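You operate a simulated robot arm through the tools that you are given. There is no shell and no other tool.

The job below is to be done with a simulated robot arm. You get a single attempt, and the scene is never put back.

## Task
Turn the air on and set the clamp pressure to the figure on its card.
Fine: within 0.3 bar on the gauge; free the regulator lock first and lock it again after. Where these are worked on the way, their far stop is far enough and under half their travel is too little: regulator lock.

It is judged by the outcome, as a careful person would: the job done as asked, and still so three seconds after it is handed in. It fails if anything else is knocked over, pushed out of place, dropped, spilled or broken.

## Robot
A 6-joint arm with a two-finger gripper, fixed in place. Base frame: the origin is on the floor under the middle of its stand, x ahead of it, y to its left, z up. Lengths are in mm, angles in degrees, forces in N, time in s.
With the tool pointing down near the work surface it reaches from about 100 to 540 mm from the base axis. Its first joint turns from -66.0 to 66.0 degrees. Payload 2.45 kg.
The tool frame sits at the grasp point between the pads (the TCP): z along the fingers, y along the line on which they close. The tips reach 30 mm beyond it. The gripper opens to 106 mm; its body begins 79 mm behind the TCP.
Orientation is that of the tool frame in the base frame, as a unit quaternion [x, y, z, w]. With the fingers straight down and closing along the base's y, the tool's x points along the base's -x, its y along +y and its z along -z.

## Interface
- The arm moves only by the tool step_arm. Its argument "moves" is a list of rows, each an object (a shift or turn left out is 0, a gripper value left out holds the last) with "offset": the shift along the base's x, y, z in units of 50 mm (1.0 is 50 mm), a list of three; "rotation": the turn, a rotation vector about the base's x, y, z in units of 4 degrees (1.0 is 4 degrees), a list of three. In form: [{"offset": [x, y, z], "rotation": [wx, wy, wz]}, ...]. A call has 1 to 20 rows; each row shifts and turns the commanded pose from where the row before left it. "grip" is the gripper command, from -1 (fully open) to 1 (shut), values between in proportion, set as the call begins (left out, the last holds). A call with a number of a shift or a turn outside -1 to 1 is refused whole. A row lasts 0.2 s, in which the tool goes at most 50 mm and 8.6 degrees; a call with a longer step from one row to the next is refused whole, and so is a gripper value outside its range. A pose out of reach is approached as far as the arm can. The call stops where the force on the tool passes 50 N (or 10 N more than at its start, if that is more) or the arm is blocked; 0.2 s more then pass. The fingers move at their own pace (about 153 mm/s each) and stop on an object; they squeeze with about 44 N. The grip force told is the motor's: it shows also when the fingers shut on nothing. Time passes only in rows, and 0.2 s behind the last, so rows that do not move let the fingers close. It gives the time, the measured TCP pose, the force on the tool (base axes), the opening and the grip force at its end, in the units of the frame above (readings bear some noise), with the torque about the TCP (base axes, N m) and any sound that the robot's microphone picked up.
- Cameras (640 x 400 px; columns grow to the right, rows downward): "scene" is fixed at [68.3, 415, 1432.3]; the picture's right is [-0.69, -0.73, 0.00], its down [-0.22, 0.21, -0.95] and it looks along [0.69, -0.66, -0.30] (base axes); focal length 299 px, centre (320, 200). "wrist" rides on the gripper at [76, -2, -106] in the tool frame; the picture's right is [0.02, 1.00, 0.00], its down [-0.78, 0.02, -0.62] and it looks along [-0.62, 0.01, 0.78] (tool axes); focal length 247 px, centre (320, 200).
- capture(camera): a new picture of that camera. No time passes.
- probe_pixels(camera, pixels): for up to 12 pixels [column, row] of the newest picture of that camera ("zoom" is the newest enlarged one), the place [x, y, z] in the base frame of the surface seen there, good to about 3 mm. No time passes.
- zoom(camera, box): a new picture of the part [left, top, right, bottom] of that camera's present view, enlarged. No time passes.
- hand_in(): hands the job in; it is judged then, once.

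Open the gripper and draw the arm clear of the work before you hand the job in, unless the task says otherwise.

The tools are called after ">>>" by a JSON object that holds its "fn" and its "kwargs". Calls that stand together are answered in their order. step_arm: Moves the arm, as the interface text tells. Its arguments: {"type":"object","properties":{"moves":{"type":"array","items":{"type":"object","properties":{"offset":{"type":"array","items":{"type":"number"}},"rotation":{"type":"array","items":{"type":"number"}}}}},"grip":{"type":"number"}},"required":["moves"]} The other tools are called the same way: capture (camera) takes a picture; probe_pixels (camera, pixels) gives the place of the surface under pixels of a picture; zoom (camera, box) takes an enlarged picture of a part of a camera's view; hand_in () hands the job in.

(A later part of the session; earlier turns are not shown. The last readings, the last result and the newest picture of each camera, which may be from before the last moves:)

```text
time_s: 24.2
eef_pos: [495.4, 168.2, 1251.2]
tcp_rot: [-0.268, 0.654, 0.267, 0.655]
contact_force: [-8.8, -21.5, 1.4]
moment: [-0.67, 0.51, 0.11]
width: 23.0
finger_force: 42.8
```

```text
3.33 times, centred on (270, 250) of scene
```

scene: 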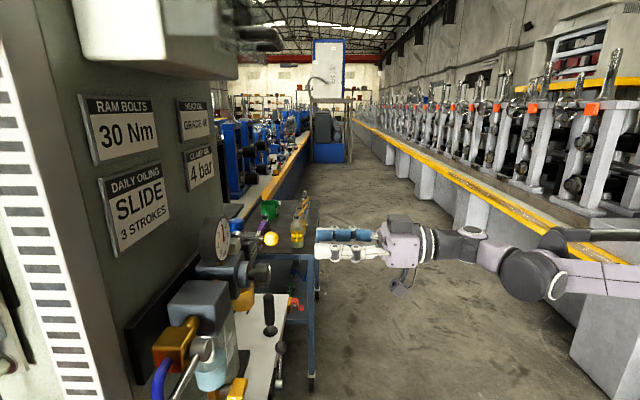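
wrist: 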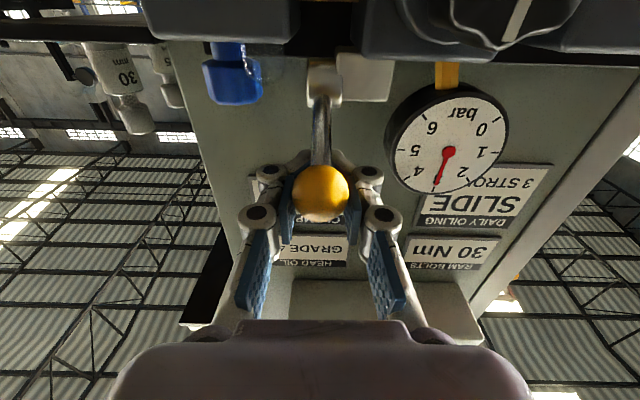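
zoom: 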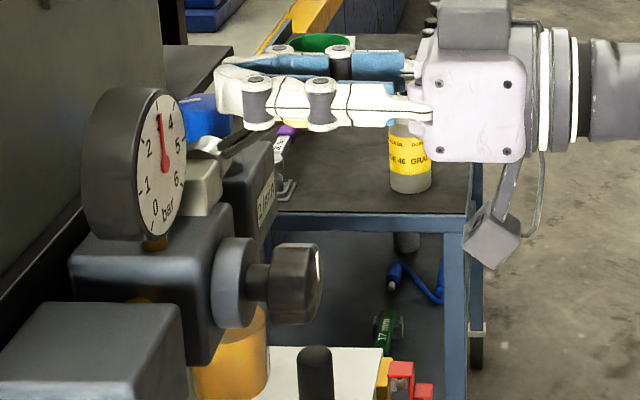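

The lever is at roughly 55–60°, and now the tool is pushed outward about 21 N, so I went in slightly too fast or it nears a stop. I add a little rise and then continue gently inward.

>>> {"fn": "step_arm", "kwargs": {"moves": [{"offset": [0.02, 0.02, 0.07]}, {"offset": [0.05, 0.05, 0.045]}, {"offset": [0.055, 0.055, 0.035]}]}}

>>> {"fn": "capture", "kwargs": {"camera": "wrist"}}

>>> {"fn": "zoom", "kwargs": {"camera": "scene", "box": [195, 190, 345, 310]}}

```text
time_s: 25.0
eef_pos: [500.1, 174.2, 1260.3]
tcp_rot: [-0.269, 0.653, 0.269, 0.655]
contact_force: [-6.3, -21.1, 2.4]
moment: [-0.69, 0.61, 0.19]
width: 22.6
finger_force: 42.3
```

```text
taken
```

wrist: 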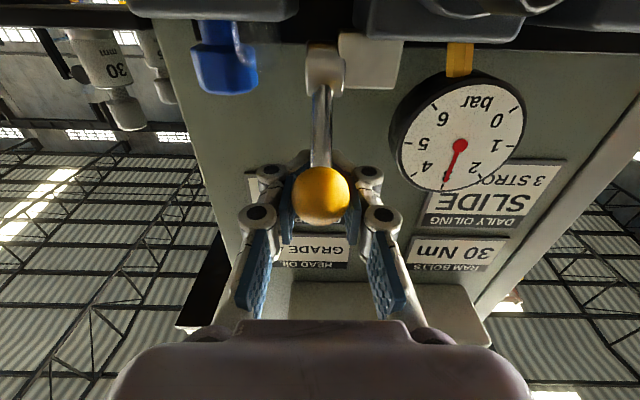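

```text
3.33 times, centred on (270, 250) of scene
```

zoom: 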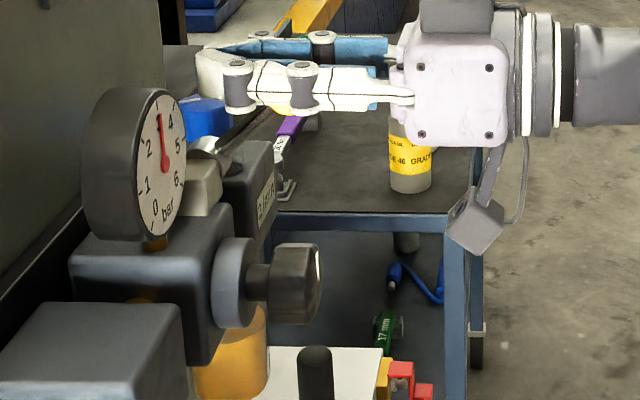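

Resistance stays about 20 N opposing the motion, consistent with the lever's friction. I check the hub and ball positions to see the actual lever angle.

>>> {"fn": "probe_pixels", "kwargs": {"camera": "wrist", "pixels": [[322, 195], [320, 150], [321, 110], [325, 85], [325, 62], [370, 65]]}}

>>> {"fn": "zoom", "kwargs": {"camera": "wrist", "box": [250, 30, 400, 230]}}

>>> {"fn": "zoom", "kwargs": {"camera": "scene", "box": [225, 200, 285, 250]}}

```text
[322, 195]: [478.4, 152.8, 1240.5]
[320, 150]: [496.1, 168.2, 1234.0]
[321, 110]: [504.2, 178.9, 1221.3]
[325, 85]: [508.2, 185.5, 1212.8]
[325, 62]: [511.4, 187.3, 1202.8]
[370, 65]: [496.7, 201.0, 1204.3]
```

```text
2.00 times, centred on (325, 130) of wrist
```

zoom: 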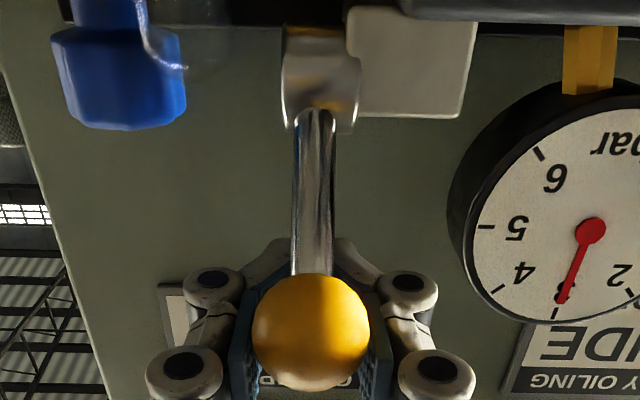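

```text
8.00 times, centred on (255, 225) of scene
```

zoom: 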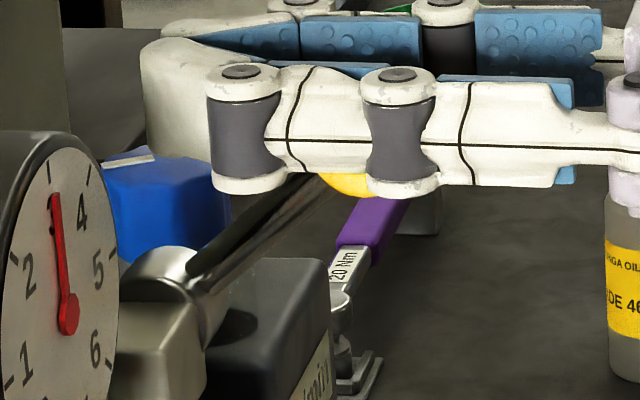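

The stem's slope puts the lever only at about 45°, so the ball slipped outward in the grip. I open the fingers, back out, and look at whether the lever holds, then push it from outside instead.

>>> {"fn": "step_arm", "kwargs": {"moves": [{}, {}, {"offset": [-0.15, -0.15, 0]}, {"offset": [-0.3, -0.3, 0]}, {"offset": [-0.3, -0.3, 0]}, {"offset": [-0.3, -0.3, 0]}, {"offset": [-0.3, -0.3, 0]}], "grip": 0.1}}

>>> {"fn": "capture", "kwargs": {"camera": "wrist"}}

>>> {"fn": "zoom", "kwargs": {"camera": "scene", "box": [195, 190, 345, 310]}}

```text
time_s: 26.6
eef_pos: [433.1, 108.5, 1257.2]
tcp_rot: [-0.268, 0.654, 0.267, 0.655]
contact_force: [1.0, -1.0, 0.6]
moment: [0.01, 0.0, -0.01]
width: 47.6
finger_force: 0.0
```

```text
taken
```

wrist: 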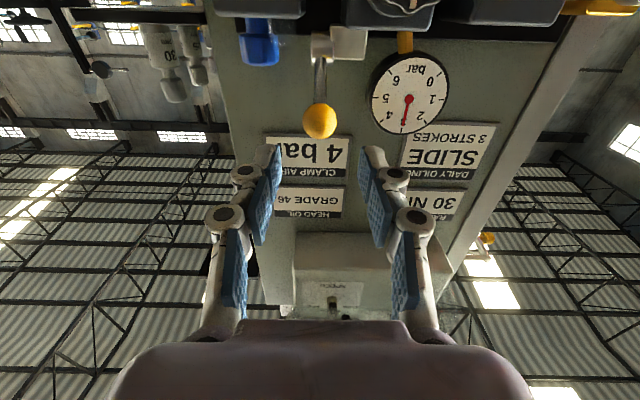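

```text
3.33 times, centred on (270, 250) of scene
```

zoom: 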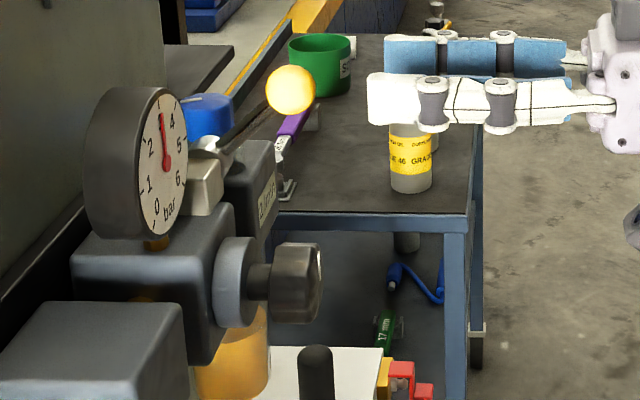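

The lever stays up at about 50° by itself. I close the fingers and push the ball toward the panel with the fingertips at its height.

>>> {"fn": "step_arm", "kwargs": {"moves": [{"offset": [0, 0, -0.1]}, {}, {"offset": [0.1, 0.1, 0]}, {"offset": [0.1, 0.1, 0]}, {"offset": [0.1, 0.1, 0]}, {"offset": [0.1, 0.1, 0]}, {"offset": [0.08, 0.08, 0]}, {"offset": [0.08, 0.08, 0]}], "grip": 1}}

>>> {"fn": "capture", "kwargs": {"camera": "wrist"}}

>>> {"fn": "zoom", "kwargs": {"camera": "scene", "box": [195, 190, 345, 310]}}

```text
time_s: 28.4
eef_pos: [462.1, 136.2, 1254.1]
tcp_rot: [-0.269, 0.653, 0.268, 0.655]
contact_force: [-1.9, -0.7, 1.5]
moment: [0.04, 0.0, 0.03]
width: 0.0
finger_force: 28.3
```

```text
taken
```

wrist: 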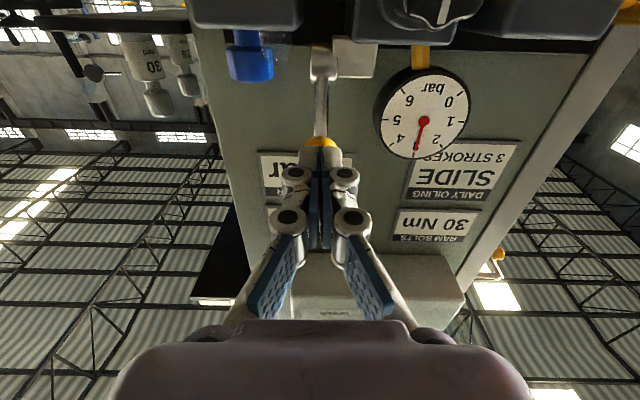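

```text
3.33 times, centred on (270, 250) of scene
```

zoom: 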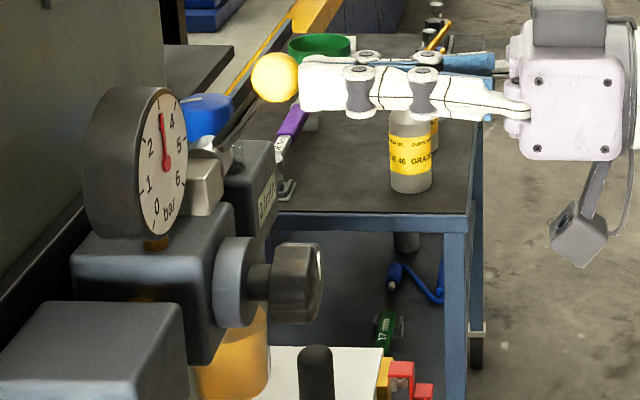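

The ball is being pushed in and up with little force (lever ~57°). I keep pushing inward with a slight rise.

>>> {"fn": "step_arm", "kwargs": {"moves": [{"offset": [0.07, 0.07, 0.02]}, {"offset": [0.07, 0.07, 0.02]}, {"offset": [0.07, 0.07, 0.02]}, {"offset": [0.07, 0.07, 0.01]}, {"offset": [0.06, 0.06, 0.01]}]}}

>>> {"fn": "capture", "kwargs": {"camera": "wrist"}}

>>> {"fn": "zoom", "kwargs": {"camera": "scene", "box": [195, 190, 345, 310]}}

```text
time_s: 29.6
eef_pos: [476.1, 149.5, 1256.7]
tcp_rot: [-0.27, 0.653, 0.267, 0.656]
contact_force: [-32.1, -26.9, -5.8]
moment: [0.25, -0.16, 0.1]
width: 6.1
finger_force: 28.5
```

```text
taken
```

wrist: 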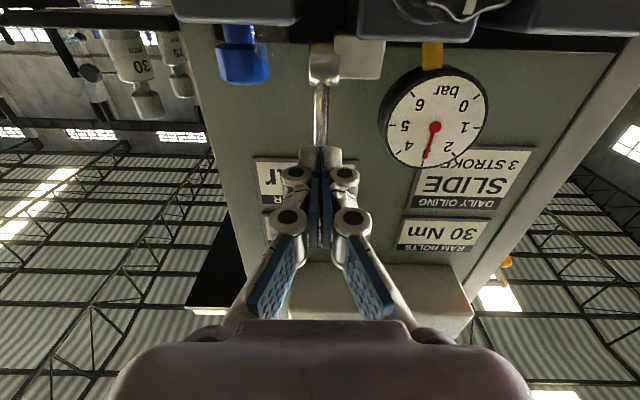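

```text
3.33 times, centred on (270, 250) of scene
```

zoom: 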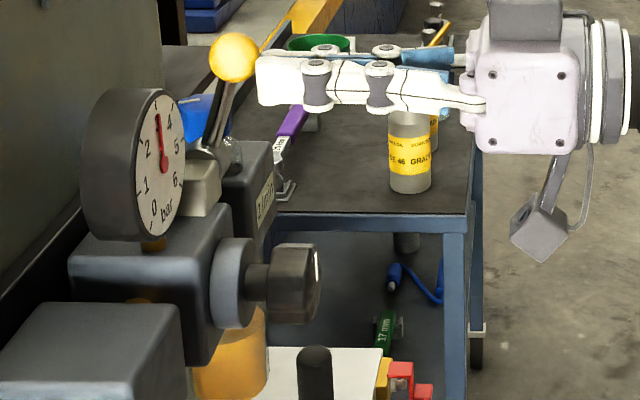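

The force has risen to about 42 N outward, so a stop seems reached. I zoom in to check the lever angle.

>>> {"fn": "zoom", "kwargs": {"camera": "scene", "box": [225, 190, 285, 250]}}

>>> {"fn": "probe_pixels", "kwargs": {"camera": "wrist", "pixels": [[320, 130], [321, 110], [322, 92], [325, 65]]}}

>>> {"fn": "zoom", "kwargs": {"camera": "wrist", "box": [260, 30, 380, 190]}}

```text
6.67 times, centred on (255, 220) of scene
```

zoom: 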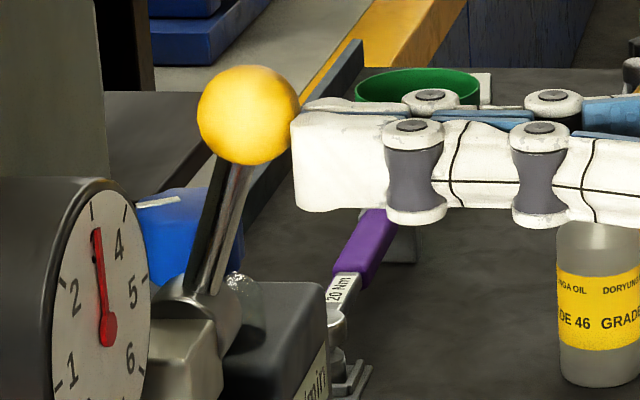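

```text
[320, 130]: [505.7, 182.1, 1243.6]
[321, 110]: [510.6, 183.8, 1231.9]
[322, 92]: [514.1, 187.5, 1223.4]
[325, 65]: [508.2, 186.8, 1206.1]
```

```text
2.50 times, centred on (320, 110) of wrist
```

zoom: 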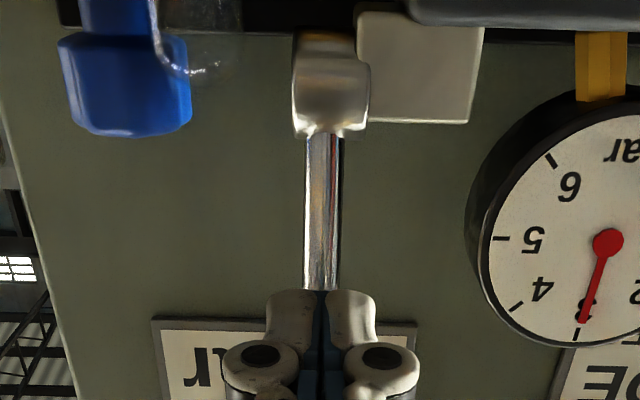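

The stem now slopes about 65–75°. I back off to view the lever clearly and judge whether that is its stop.

>>> {"fn": "step_arm", "kwargs": {"moves": [{"offset": [-0.1, -0.1, 0]}, {"offset": [-0.3, -0.3, 0]}, {"offset": [-0.4, -0.4, 0]}, {"offset": [-0.4, -0.4, 0]}, {"offset": [-0.4, -0.4, 0]}]}}

>>> {"fn": "capture", "kwargs": {"camera": "wrist"}}

>>> {"fn": "capture", "kwargs": {"camera": "scene"}}

>>> {"fn": "zoom", "kwargs": {"camera": "scene", "box": [225, 190, 285, 250]}}

>>> {"fn": "probe_pixels", "kwargs": {"camera": "scene", "pixels": [[261, 207], [260, 222], [258, 228], [255, 235], [250, 235], [262, 204]]}}

```text
time_s: 30.8
eef_pos: [396.4, 71.1, 1258.3]
tcp_rot: [-0.268, 0.654, 0.267, 0.655]
contact_force: [1.1, 0.1, 0.3]
moment: [-0.01, -0.03, -0.02]
width: 0.2
finger_force: 28.8
```

```text
taken
```

wrist: 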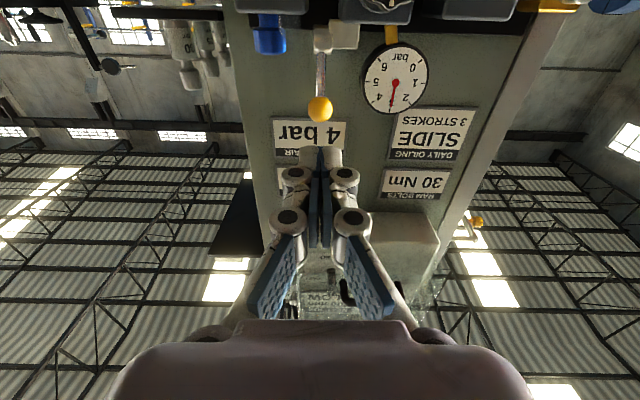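

```text
taken
```

scene: 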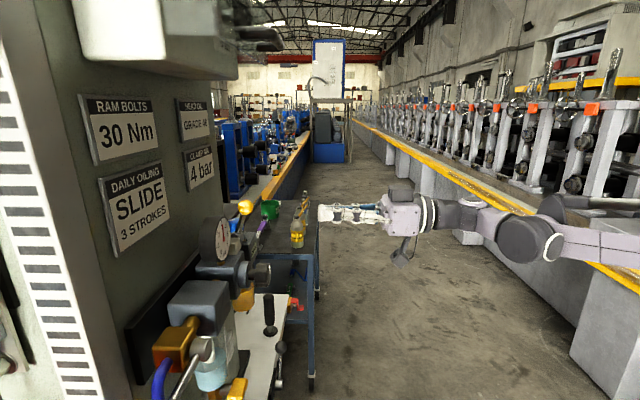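

```text
6.67 times, centred on (255, 220) of scene
```

zoom: 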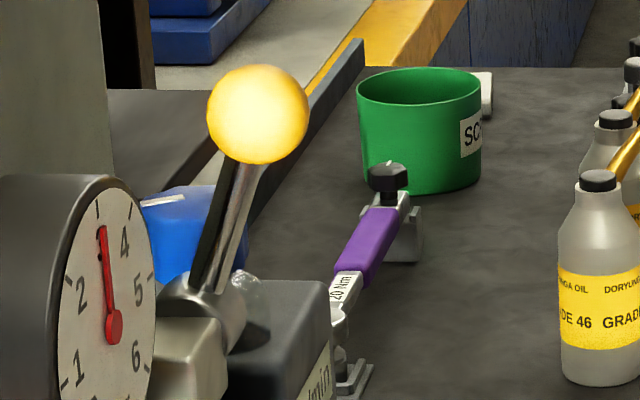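

```text
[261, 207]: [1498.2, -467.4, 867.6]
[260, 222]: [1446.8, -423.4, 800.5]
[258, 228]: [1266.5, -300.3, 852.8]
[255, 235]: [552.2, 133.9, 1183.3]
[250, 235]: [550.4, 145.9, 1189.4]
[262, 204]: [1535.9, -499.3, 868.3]
```

The ball is at scene (246,207); it sprang back just ~2 mm when released, so that looks like a stop. I probe its position to compute the angle.

>>> {"fn": "probe_pixels", "kwargs": {"camera": "scene", "pixels": [[246, 207], [243, 222], [242, 228], [239, 234], [236, 233], [243, 218]]}}

>>> {"fn": "probe_pixels", "kwargs": {"camera": "wrist", "pixels": [[320, 108], [320, 85], [320, 70], [322, 58], [322, 40], [345, 38]]}}

```text
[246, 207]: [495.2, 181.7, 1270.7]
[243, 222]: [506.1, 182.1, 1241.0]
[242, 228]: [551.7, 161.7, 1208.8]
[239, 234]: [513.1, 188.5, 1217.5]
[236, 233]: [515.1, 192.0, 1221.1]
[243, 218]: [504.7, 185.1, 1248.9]
```

```text
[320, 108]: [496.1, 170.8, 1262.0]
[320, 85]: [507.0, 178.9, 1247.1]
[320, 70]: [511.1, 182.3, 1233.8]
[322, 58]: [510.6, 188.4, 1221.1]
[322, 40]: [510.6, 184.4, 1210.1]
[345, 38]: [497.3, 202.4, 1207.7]
```

The ball centre is at about (506,178,1266), i.e. the lever has turned about 70–75° up from level against a firm stop, so the lock should be free. I now move the hand, fingers opened to 70 mm, in front of the regulator knob (axis u≈183, z≈1165).

>>> {"fn": "step_arm", "kwargs": {"moves": [{"offset": [-0.024, 0.243, -0.373]}, {"offset": [-0.024, 0.243, -0.373]}, {"offset": [-0.024, 0.243, -0.373]}, {"offset": [-0.024, 0.243, -0.373]}, {"offset": [-0.024, 0.243, -0.373]}], "grip": -0.32}}

>>> {"fn": "capture", "kwargs": {"camera": "wrist"}}

>>> {"fn": "capture", "kwargs": {"camera": "scene"}}

```text
time_s: 32.0
eef_pos: [389.3, 131.0, 1165.8]
tcp_rot: [-0.269, 0.654, 0.267, 0.655]
contact_force: [1.1, 0.3, 0.1]
moment: [-0.01, -0.02, 0.0]
width: 69.7
finger_force: 0.0
```

```text
taken
```

wrist: 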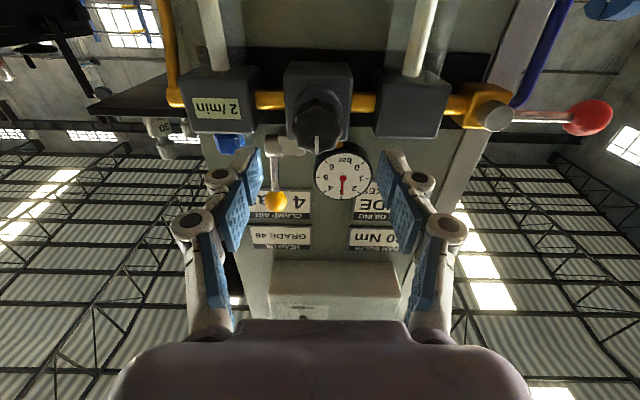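

```text
taken
```

scene: 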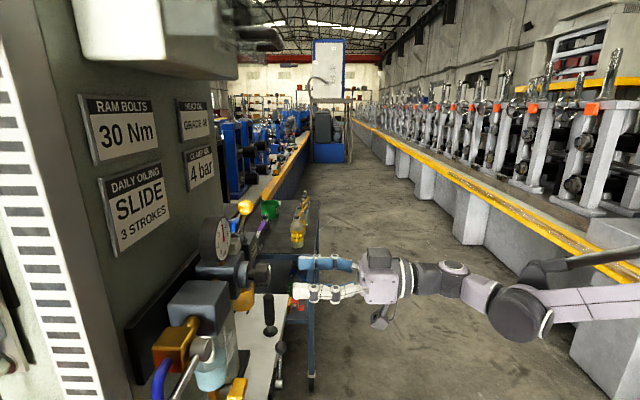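

The knob is at about (319,122) between the fingers. I zoom in to measure its centre accurately before moving in.

>>> {"fn": "zoom", "kwargs": {"camera": "wrist", "box": [260, 50, 400, 210]}}

>>> {"fn": "probe_pixels", "kwargs": {"camera": "wrist", "pixels": [[317, 120], [317, 142], [317, 104], [300, 122], [338, 122], [319, 80], [275, 202], [342, 178]]}}

>>> {"fn": "zoom", "kwargs": {"camera": "scene", "box": [200, 190, 300, 300]}}

```text
2.50 times, centred on (330, 130) of wrist
```

zoom: 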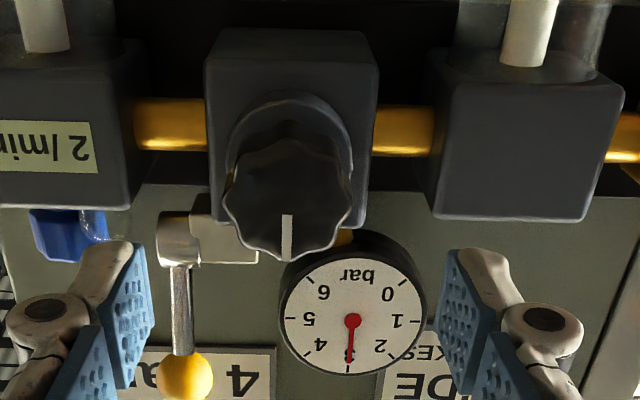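

```text
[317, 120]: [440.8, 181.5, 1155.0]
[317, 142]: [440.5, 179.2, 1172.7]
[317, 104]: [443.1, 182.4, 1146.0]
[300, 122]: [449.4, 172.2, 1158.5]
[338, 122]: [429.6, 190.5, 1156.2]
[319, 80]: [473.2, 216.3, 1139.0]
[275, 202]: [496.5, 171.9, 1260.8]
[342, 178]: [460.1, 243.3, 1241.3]
```

```text
3.64 times, centred on (250, 245) of scene
```

zoom: 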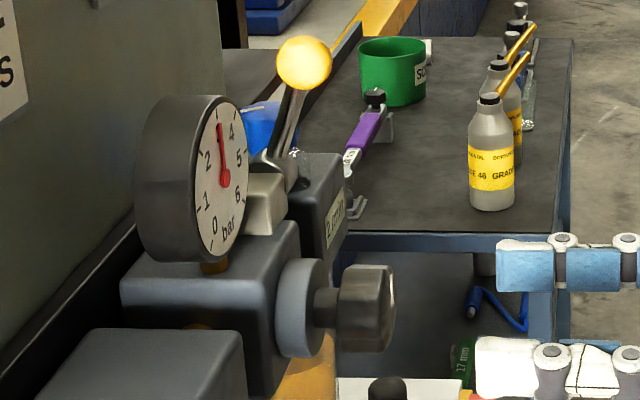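

The knob's face centre comes out near u≈184.5, z≈1162, radius ≈21 mm. I advance so the pads straddle the knob (TCP at its face, tips 92 mm from the panel).

>>> {"fn": "step_arm", "kwargs": {"moves": [{"offset": [0.168, 0.159, -0.011]}, {"offset": [0.168, 0.159, -0.011]}, {"offset": [0.168, 0.159, -0.011]}, {"offset": [0.168, 0.159, -0.011]}, {"offset": [0.168, 0.159, -0.011]}, {"offset": [0.168, 0.159, -0.011]}]}}

>>> {"fn": "capture", "kwargs": {"camera": "wrist"}}

>>> {"fn": "zoom", "kwargs": {"camera": "scene", "box": [200, 190, 350, 320]}}

```text
time_s: 33.4
eef_pos: [442.0, 182.9, 1163.0]
tcp_rot: [-0.269, 0.653, 0.267, 0.655]
contact_force: [0.4, -0.5, -0.1]
moment: [0.03, -0.04, 0.01]
width: 69.9
finger_force: 0.0
```

```text
taken
```

wrist: 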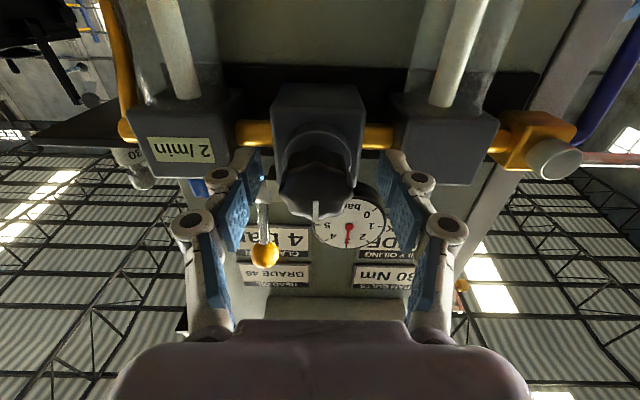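

```text
3.08 times, centred on (275, 255) of scene
```

zoom: 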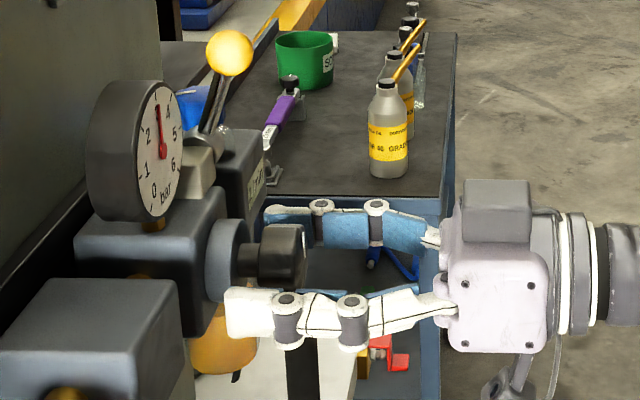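

The knob (317,185) lies between the pads. I close on it.

>>> {"fn": "step_arm", "kwargs": {"moves": [{}, {}, {}], "grip": 1}}

>>> {"fn": "capture", "kwargs": {"camera": "wrist"}}

>>> {"fn": "zoom", "kwargs": {"camera": "wrist", "box": [240, 120, 400, 280]}}

```text
time_s: 34.2
eef_pos: [442.9, 181.6, 1162.8]
tcp_rot: [-0.268, 0.654, 0.266, 0.656]
contact_force: [1.9, -18.8, -4.6]
moment: [0.04, 0.0, 0.05]
width: 39.9
finger_force: 45.1
```

```text
taken
```

wrist: 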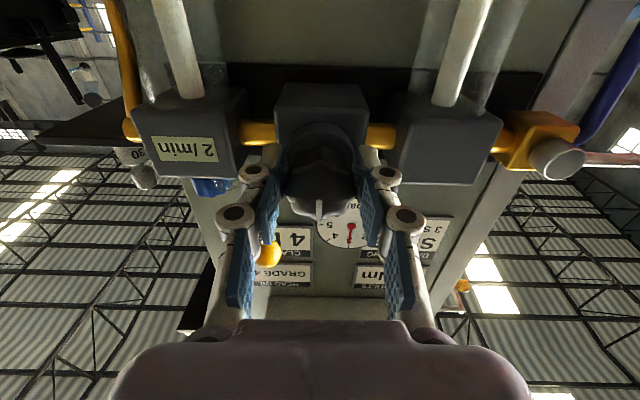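

```text
2.50 times, centred on (320, 200) of wrist
```

zoom: 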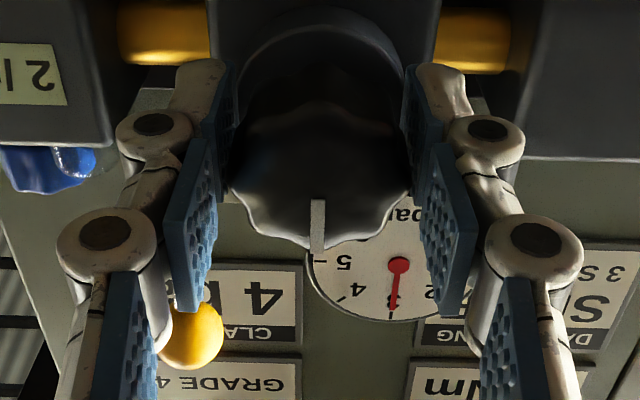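

The knob is held (40 mm, 45 N), with a slight sideways load. I ease the hand 1.5 mm toward +u and turn clockwise (about +tool axis) about 16° as a test.

>>> {"fn": "step_arm", "kwargs": {"moves": [{"offset": [0.015, -0.025, 0]}, {"rotation": [0.7, 0.7, 0]}, {"rotation": [0.7, 0.7, 0]}, {"rotation": [0.7, 0.7, 0]}, {"rotation": [0.7, 0.7, 0]}]}}

>>> {"fn": "zoom", "kwargs": {"camera": "wrist", "box": [240, 120, 400, 280]}}

>>> {"fn": "zoom", "kwargs": {"camera": "scene", "box": [195, 205, 285, 285]}}

```text
time_s: 35.4
eef_pos: [442.5, 181.4, 1161.7]
tcp_rot: [-0.179, 0.684, 0.357, 0.611]
contact_force: [-6.5, 5.7, 17.3]
moment: [0.47, -0.52, 0.39]
width: 40.5
finger_force: 45.4
```

```text
2.50 times, centred on (320, 200) of wrist
```

zoom: 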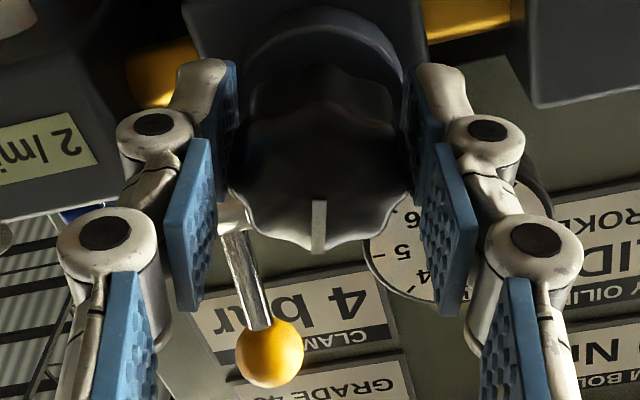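

```text
5.00 times, centred on (240, 245) of scene
```

zoom: 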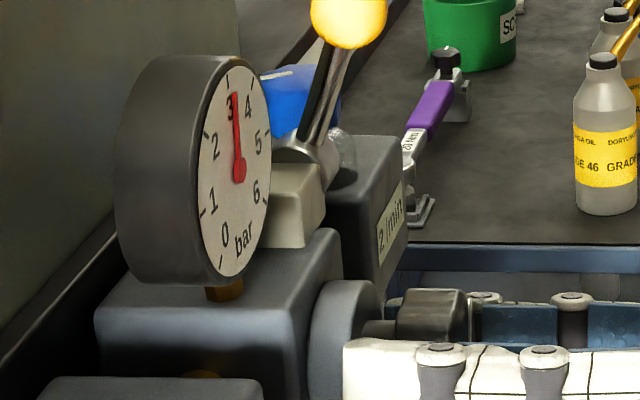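

The knob turns with the gripper and the needle crept up from 3, so the lock is free and clockwise raises pressure. I turn another ~32°.

>>> {"fn": "step_arm", "kwargs": {"moves": [{"rotation": [0.7, 0.7, 0]}, {"rotation": [0.7, 0.7, 0]}, {"rotation": [0.7, 0.7, 0]}, {"rotation": [0.7, 0.7, 0]}, {"rotation": [0.7, 0.7, 0]}, {"rotation": [0.7, 0.7, 0]}, {"rotation": [0.7, 0.7, 0]}, {"rotation": [0.7, 0.7, 0]}, {}, {}]}}

>>> {"fn": "capture", "kwargs": {"camera": "wrist"}}

>>> {"fn": "zoom", "kwargs": {"camera": "scene", "box": [195, 205, 285, 285]}}

```text
time_s: 37.6
eef_pos: [441.5, 181.2, 1163.8]
tcp_rot: [0.014, 0.708, 0.511, 0.488]
contact_force: [-17.8, 17.2, 25.1]
moment: [0.2, -0.31, 0.14]
width: 40.2
finger_force: 44.3
```

```text
taken
```

wrist: 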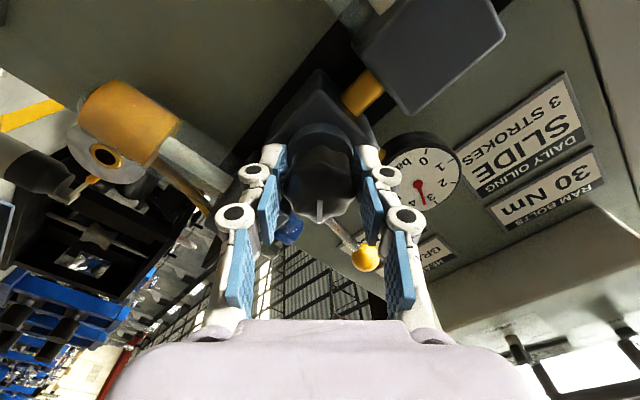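

```text
5.00 times, centred on (240, 245) of scene
```

zoom: 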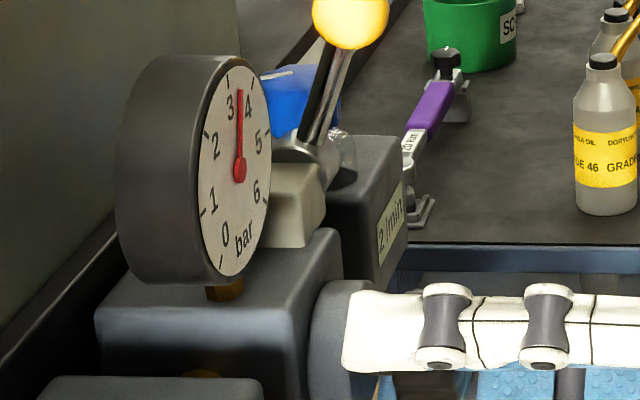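

The needle is now between 3 and 4 (~3.5). There is a 35 N side load along the closing line, so I ease the hand 2 mm to relieve it and read the gauge closely.

>>> {"fn": "step_arm", "kwargs": {"moves": [{"offset": [-0.021, 0.021, 0.03]}, {}]}}

>>> {"fn": "zoom", "kwargs": {"camera": "wrist", "box": [370, 120, 470, 220]}}

>>> {"fn": "zoom", "kwargs": {"camera": "scene", "box": [205, 205, 255, 265]}}

```text
time_s: 38.2
eef_pos: [442.5, 182.7, 1163.2]
tcp_rot: [0.014, 0.709, 0.508, 0.489]
contact_force: [-12.2, 11.9, 9.6]
moment: [0.02, -0.09, 0.65]
width: 40.2
finger_force: 45.8
```

```text
4.00 times, centred on (420, 170) of wrist
```

zoom: 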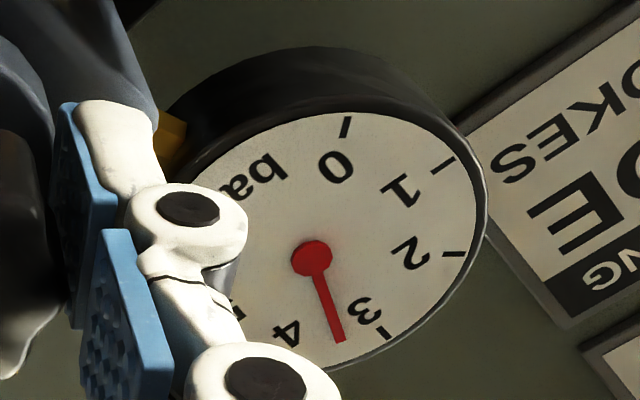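

```text
6.67 times, centred on (230, 235) of scene
```

zoom: 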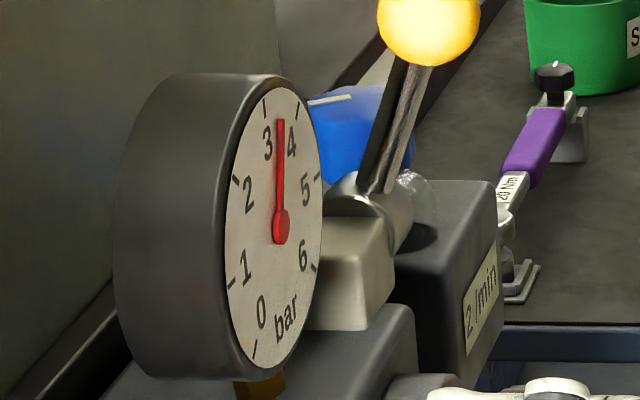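

The needle reads about 3.5 after ~48° of turn, so about 47° more is needed. I turn another 24° and watch the force.

>>> {"fn": "step_arm", "kwargs": {"moves": [{"rotation": [0.7, 0.7, 0]}, {"rotation": [0.7, 0.7, 0]}, {"rotation": [0.7, 0.7, 0]}, {"rotation": [0.7, 0.7, 0]}, {"rotation": [0.7, 0.7, 0]}, {"rotation": [0.7, 0.7, 0]}]}}

>>> {"fn": "capture", "kwargs": {"camera": "wrist"}}

>>> {"fn": "zoom", "kwargs": {"camera": "scene", "box": [205, 205, 255, 265]}}

```text
time_s: 39.6
eef_pos: [441.8, 183.0, 1163.8]
tcp_rot: [0.16, 0.69, 0.599, 0.372]
contact_force: [-11.2, 12.5, 17.4]
moment: [0.21, -0.33, 0.34]
width: 40.2
finger_force: 44.6
```

```text
taken
```

wrist: 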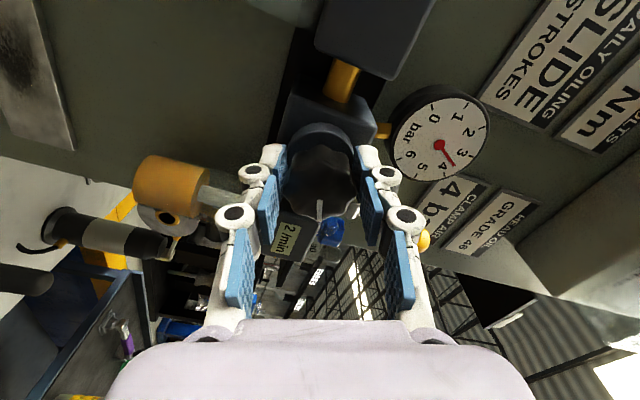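

```text
6.67 times, centred on (230, 235) of scene
```

zoom: 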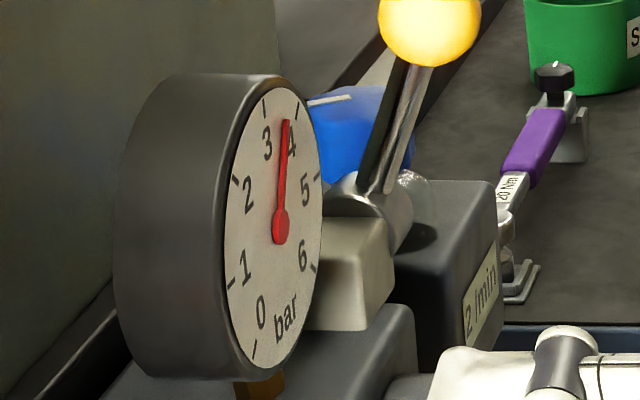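

The needle is now about 3.75. I turn about 20° more.

>>> {"fn": "step_arm", "kwargs": {"moves": [{"rotation": [0.7, 0.7, 0]}, {"rotation": [0.7, 0.7, 0]}, {"rotation": [0.7, 0.7, 0]}, {"rotation": [0.7, 0.7, 0]}, {"rotation": [0.7, 0.7, 0]}, {}, {}]}}

>>> {"fn": "capture", "kwargs": {"camera": "wrist"}}

>>> {"fn": "zoom", "kwargs": {"camera": "wrist", "box": [370, 80, 510, 200]}}

>>> {"fn": "zoom", "kwargs": {"camera": "scene", "box": [205, 205, 255, 265]}}

```text
time_s: 41.2
eef_pos: [441.2, 183.1, 1165.0]
tcp_rot: [0.276, 0.652, 0.655, 0.263]
contact_force: [-0.8, 18.0, 35.2]
moment: [0.13, -0.28, 0.39]
width: 39.9
finger_force: 44.7
```

```text
taken
```

wrist: 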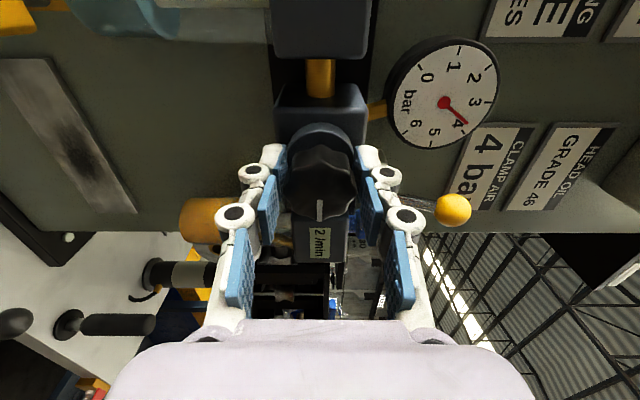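

```text
3.33 times, centred on (440, 140) of wrist
```

zoom: 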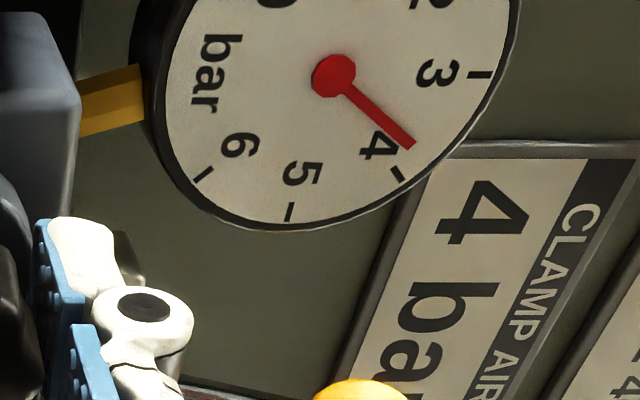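

```text
6.67 times, centred on (230, 235) of scene
```

zoom: 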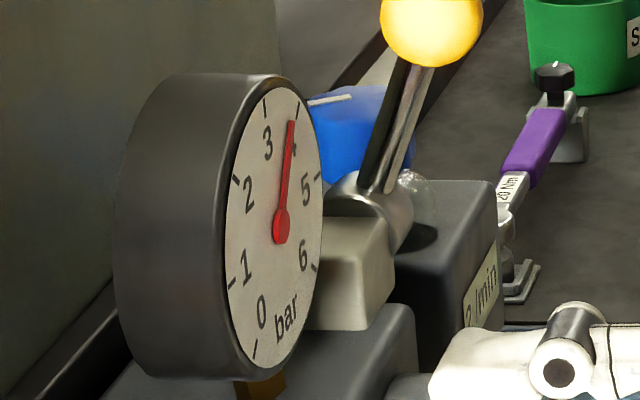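

The dial shows about 3.8 (needle slightly short of the 4 mark). I ease up 1.5 mm to relieve the load and turn about 14° more.

>>> {"fn": "step_arm", "kwargs": {"moves": [{"offset": [-0.01, 0.01, 0.03], "rotation": [0, 0, 0]}, {"rotation": [0.7, 0.7, 0]}, {"rotation": [0.7, 0.7, 0]}, {"rotation": [0.7, 0.7, 0]}, {"rotation": [0.4, 0.4, 0]}, {}, {}]}}

>>> {"fn": "capture", "kwargs": {"camera": "wrist"}}

>>> {"fn": "zoom", "kwargs": {"camera": "scene", "box": [205, 205, 255, 265]}}

```text
time_s: 42.8
eef_pos: [442.1, 183.0, 1163.9]
tcp_rot: [0.355, 0.614, 0.681, 0.181]
contact_force: [7.9, 23.8, 28.5]
moment: [0.19, -0.26, 0.32]
width: 40.5
finger_force: 44.9
```

```text
taken
```

wrist: 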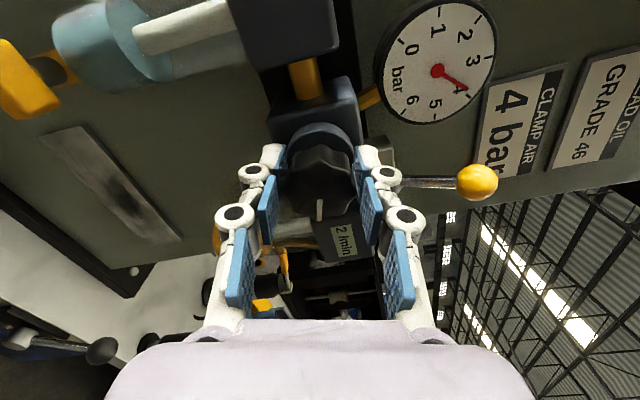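

```text
6.67 times, centred on (230, 235) of scene
```

zoom: 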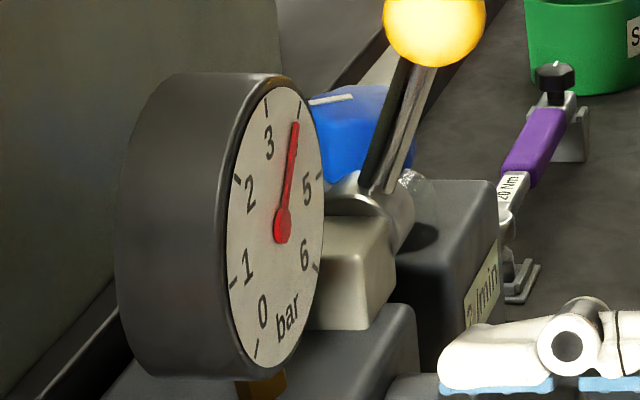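

>>> {"fn": "zoom", "kwargs": {"camera": "wrist", "box": [370, 0, 510, 130]}}

```text
3.08 times, centred on (440, 65) of wrist
```

zoom: 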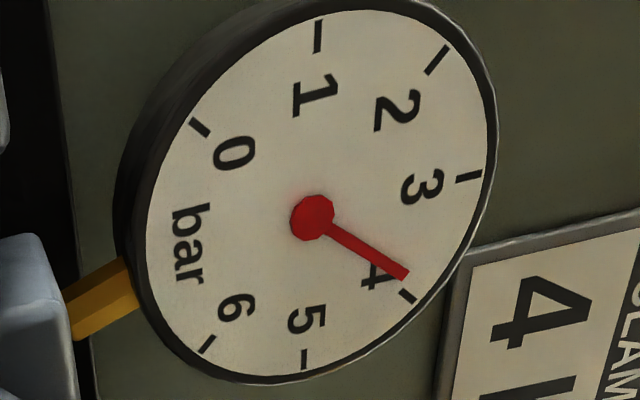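

From the tick geometry the dial reads about 3.89 bar. I wait a second to see if it is still climbing.

>>> {"fn": "step_arm", "kwargs": {"moves": [{"offset": [0.01, 0.0, 0.02]}, {}, {}, {}, {}]}}

>>> {"fn": "zoom", "kwargs": {"camera": "wrist", "box": [370, 0, 510, 130]}}

```text
time_s: 44.0
eef_pos: [441.0, 181.9, 1166.7]
tcp_rot: [0.355, 0.616, 0.679, 0.182]
contact_force: [-7.9, 12.2, -3.4]
moment: [0.08, -0.05, -0.02]
width: 40.3
finger_force: 44.4
```

```text
3.08 times, centred on (440, 65) of wrist
```

zoom: 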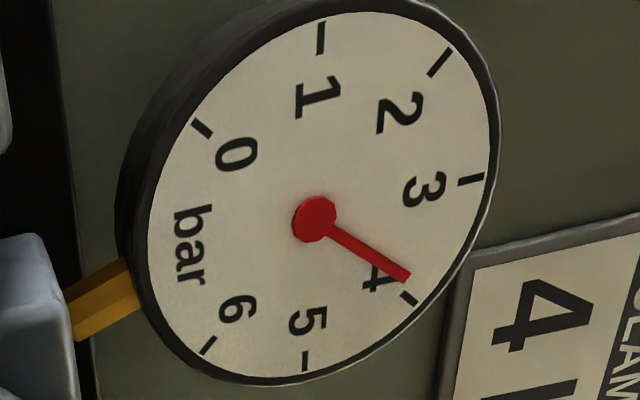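

The reading is steady at ~3.9 bar. I turn about 9° more to reach 4.0.

>>> {"fn": "step_arm", "kwargs": {"moves": [{"rotation": [0.7, 0.7, 0]}, {"rotation": [0.7, 0.7, 0]}, {"rotation": [0.2, 0.2, 0]}, {}, {}, {}]}}

>>> {"fn": "capture", "kwargs": {"camera": "wrist"}}

>>> {"fn": "zoom", "kwargs": {"camera": "wrist", "box": [350, 0, 490, 120]}}

>>> {"fn": "zoom", "kwargs": {"camera": "scene", "box": [205, 205, 255, 265]}}

```text
time_s: 45.4
eef_pos: [441.7, 182.4, 1165.8]
tcp_rot: [0.401, 0.586, 0.693, 0.127]
contact_force: [-27.6, -6.4, -4.4]
moment: [0.03, 0.02, 0.12]
width: 40.1
finger_force: 45.0
```

```text
taken
```

wrist: 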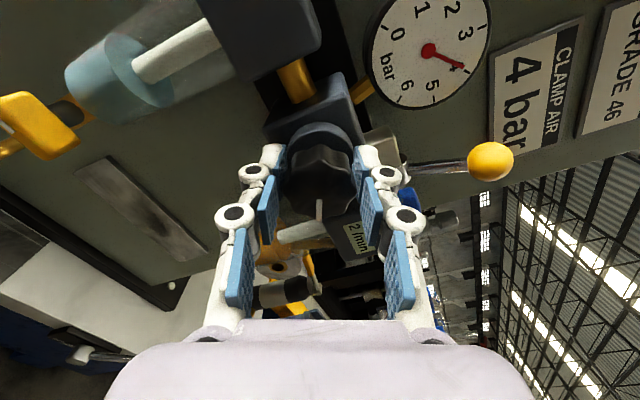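

```text
3.33 times, centred on (420, 60) of wrist
```

zoom: 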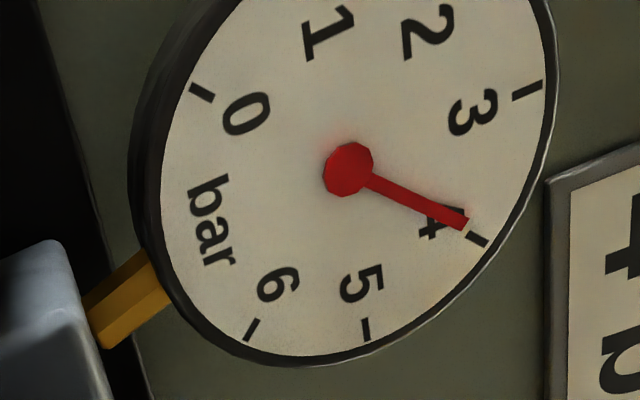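

```text
6.67 times, centred on (230, 235) of scene
```

zoom: 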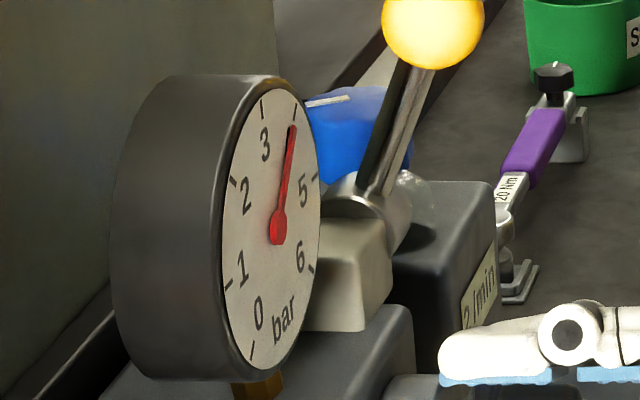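

The dial works out at about 3.95 bar. I add a final ~4° and relieve the outward load slightly, then re-read.

>>> {"fn": "step_arm", "kwargs": {"moves": [{"offset": [-0.02, 0, 0], "rotation": [0.35, 0.35, 0]}, {"rotation": [0.35, 0.35, 0]}, {}, {}, {}]}}

>>> {"fn": "zoom", "kwargs": {"camera": "wrist", "box": [350, 0, 490, 120]}}

```text
time_s: 46.6
eef_pos: [441.3, 182.0, 1165.4]
tcp_rot: [0.422, 0.57, 0.697, 0.103]
contact_force: [2.8, 5.9, 14.3]
moment: [0.16, -0.2, -0.06]
width: 40.1
finger_force: 45.1
```

```text
3.33 times, centred on (420, 60) of wrist
```

zoom: 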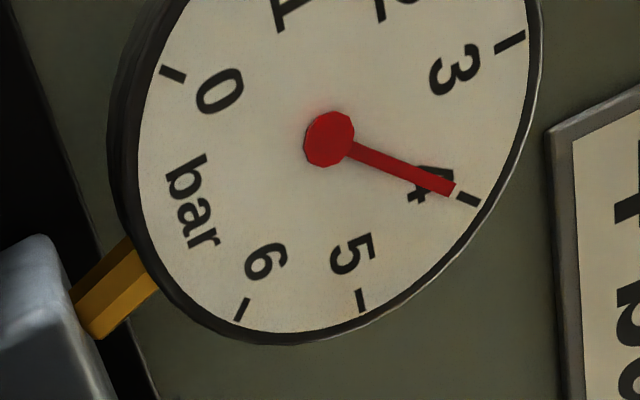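

The needle is on the 4 mark (~3.98 bar). I open the fingers and back straight off the knob.

>>> {"fn": "step_arm", "kwargs": {"moves": [{}, {}, {"offset": [-0.1, -0.1, 0]}, {"offset": [-0.25, -0.25, 0]}, {"offset": [-0.3, -0.3, 0]}, {"offset": [-0.3, -0.3, 0]}, {"offset": [-0.3, -0.3, 0]}], "grip": -0.3}}

>>> {"fn": "capture", "kwargs": {"camera": "wrist"}}

>>> {"fn": "zoom", "kwargs": {"camera": "scene", "box": [195, 190, 285, 290]}}

```text
time_s: 48.2
eef_pos: [378.0, 118.0, 1166.4]
tcp_rot: [0.421, 0.571, 0.697, 0.104]
contact_force: [-0.7, -0.2, 0.1]
moment: [-0.03, -0.02, -0.03]
width: 68.7
finger_force: 0.1
```

```text
taken
```

wrist: 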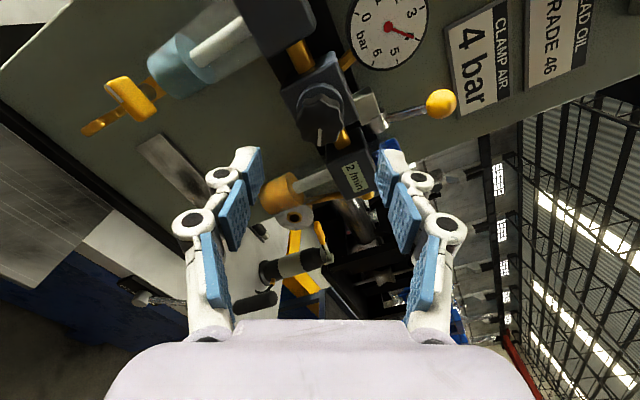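

```text
4.00 times, centred on (240, 240) of scene
```

zoom: 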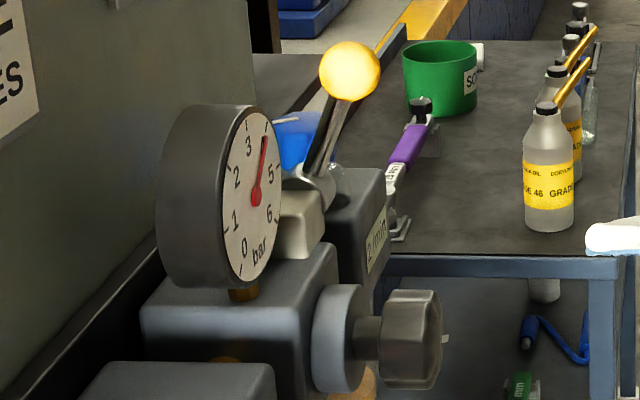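

The gauge holds at 4 bar after release. I roll the hand back upright while moving up and over in front of the lock ball, staying more than 200 mm from the panel.

>>> {"fn": "step_arm", "kwargs": {"moves": [{"offset": [0.0338, -0.0329, 0.0996], "rotation": [-1, -1, 0]}, {"offset": [0.0338, -0.0329, 0.0996], "rotation": [-1, -1, 0]}, {"offset": [0.0338, -0.0329, 0.0996], "rotation": [-1, -1, 0]}, {"offset": [0.0338, -0.0329, 0.0996], "rotation": [-1, -1, 0]}, {"offset": [0.0338, -0.0329, 0.0996], "rotation": [-1, -1, 0]}, {"offset": [0.0338, -0.0329, 0.0996], "rotation": [-1, -1, 0]}, {"offset": [0.0338, -0.0329, 0.0996], "rotation": [-1, -1, 0]}, {"offset": [0.0338, -0.0329, 0.0996], "rotation": [-1, -1, 0]}, {"offset": [0.0338, -0.0329, 0.0996], "rotation": [-1, -1, 0]}, {"offset": [0.0338, -0.0329, 0.0996], "rotation": [-1, -1, 0]}, {"offset": [0.0338, -0.0329, 0.0996], "rotation": [-1, -1, 0]}, {"offset": [0.0338, -0.0329, 0.0996], "rotation": [-1, -1, 0]}, {"offset": [0.0338, -0.0329, 0.0996], "rotation": [-1, -1, 0]}, {"offset": [0.0338, -0.0329, 0.0996], "rotation": [-1, -1, 0]}, {"offset": [0.0338, -0.0329, 0.0996], "rotation": [-1, -1, 0]}, {"offset": [0.0338, -0.0329, 0.0996], "rotation": [-1, -1, 0]}, {"offset": [0.0338, -0.0329, 0.0996], "rotation": [-1, -1, 0]}, {"offset": [0.0338, -0.0329, 0.0996], "rotation": [-1, -1, 0]}, {"offset": [0.0338, -0.0329, 0.0996], "rotation": [-1, -1, 0]}, {"offset": [0.0338, -0.0329, 0.0996], "rotation": [-1, -1, 0]}], "grip": 0.06}}

>>> {"fn": "capture", "kwargs": {"camera": "wrist"}}

>>> {"fn": "capture", "kwargs": {"camera": "scene"}}

```text
time_s: 52.4
eef_pos: [413.1, 87.9, 1266.8]
tcp_rot: [-0.242, 0.664, 0.296, 0.643]
contact_force: [0.6, -0.8, -0.3]
moment: [-0.01, -0.01, 0.0]
width: 49.8
finger_force: 0.1
```

```text
taken
```

wrist: 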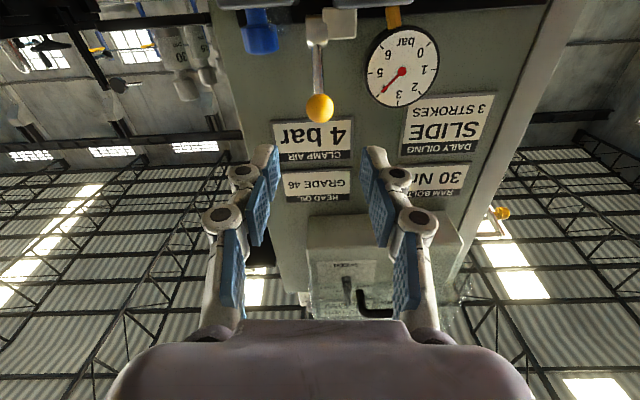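

```text
taken
```

scene: 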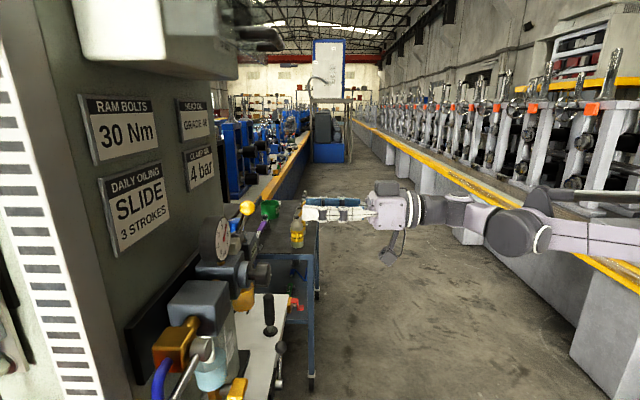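

The gauge reads 4 and the lock ball is at (320,108), centred between the fingers. I correct the last 5° of roll and advance to 40 mm in front of the ball.

>>> {"fn": "step_arm", "kwargs": {"moves": [{"rotation": [-0.9, -0.9, 0]}, {"offset": [0.22, 0.2, 0]}, {"offset": [0.22, 0.2, 0]}, {"offset": [0.22, 0.22, 0]}, {"offset": [0.22, 0.22, 0]}]}}

>>> {"fn": "capture", "kwargs": {"camera": "wrist"}}

>>> {"fn": "zoom", "kwargs": {"camera": "scene", "box": [195, 170, 315, 270]}}

```text
time_s: 53.6
eef_pos: [456.7, 130.1, 1267.0]
tcp_rot: [-0.269, 0.653, 0.267, 0.655]
contact_force: [-0.2, -0.3, -0.4]
moment: [0.03, 0.01, 0.01]
width: 49.8
finger_force: 0.1
```

```text
taken
```

wrist: 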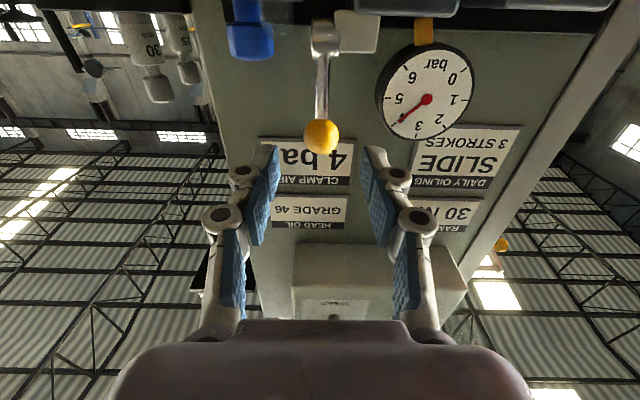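

```text
4.00 times, centred on (255, 220) of scene
```

zoom: 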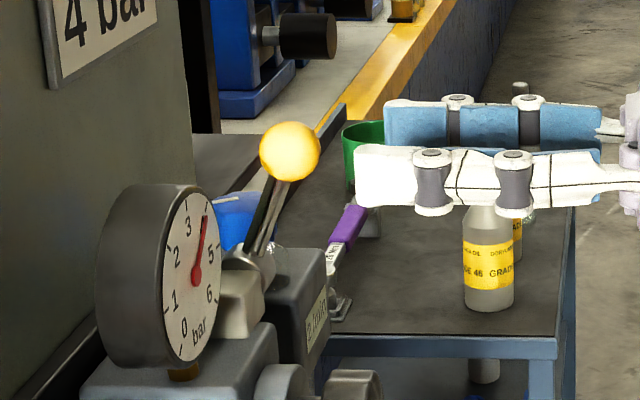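

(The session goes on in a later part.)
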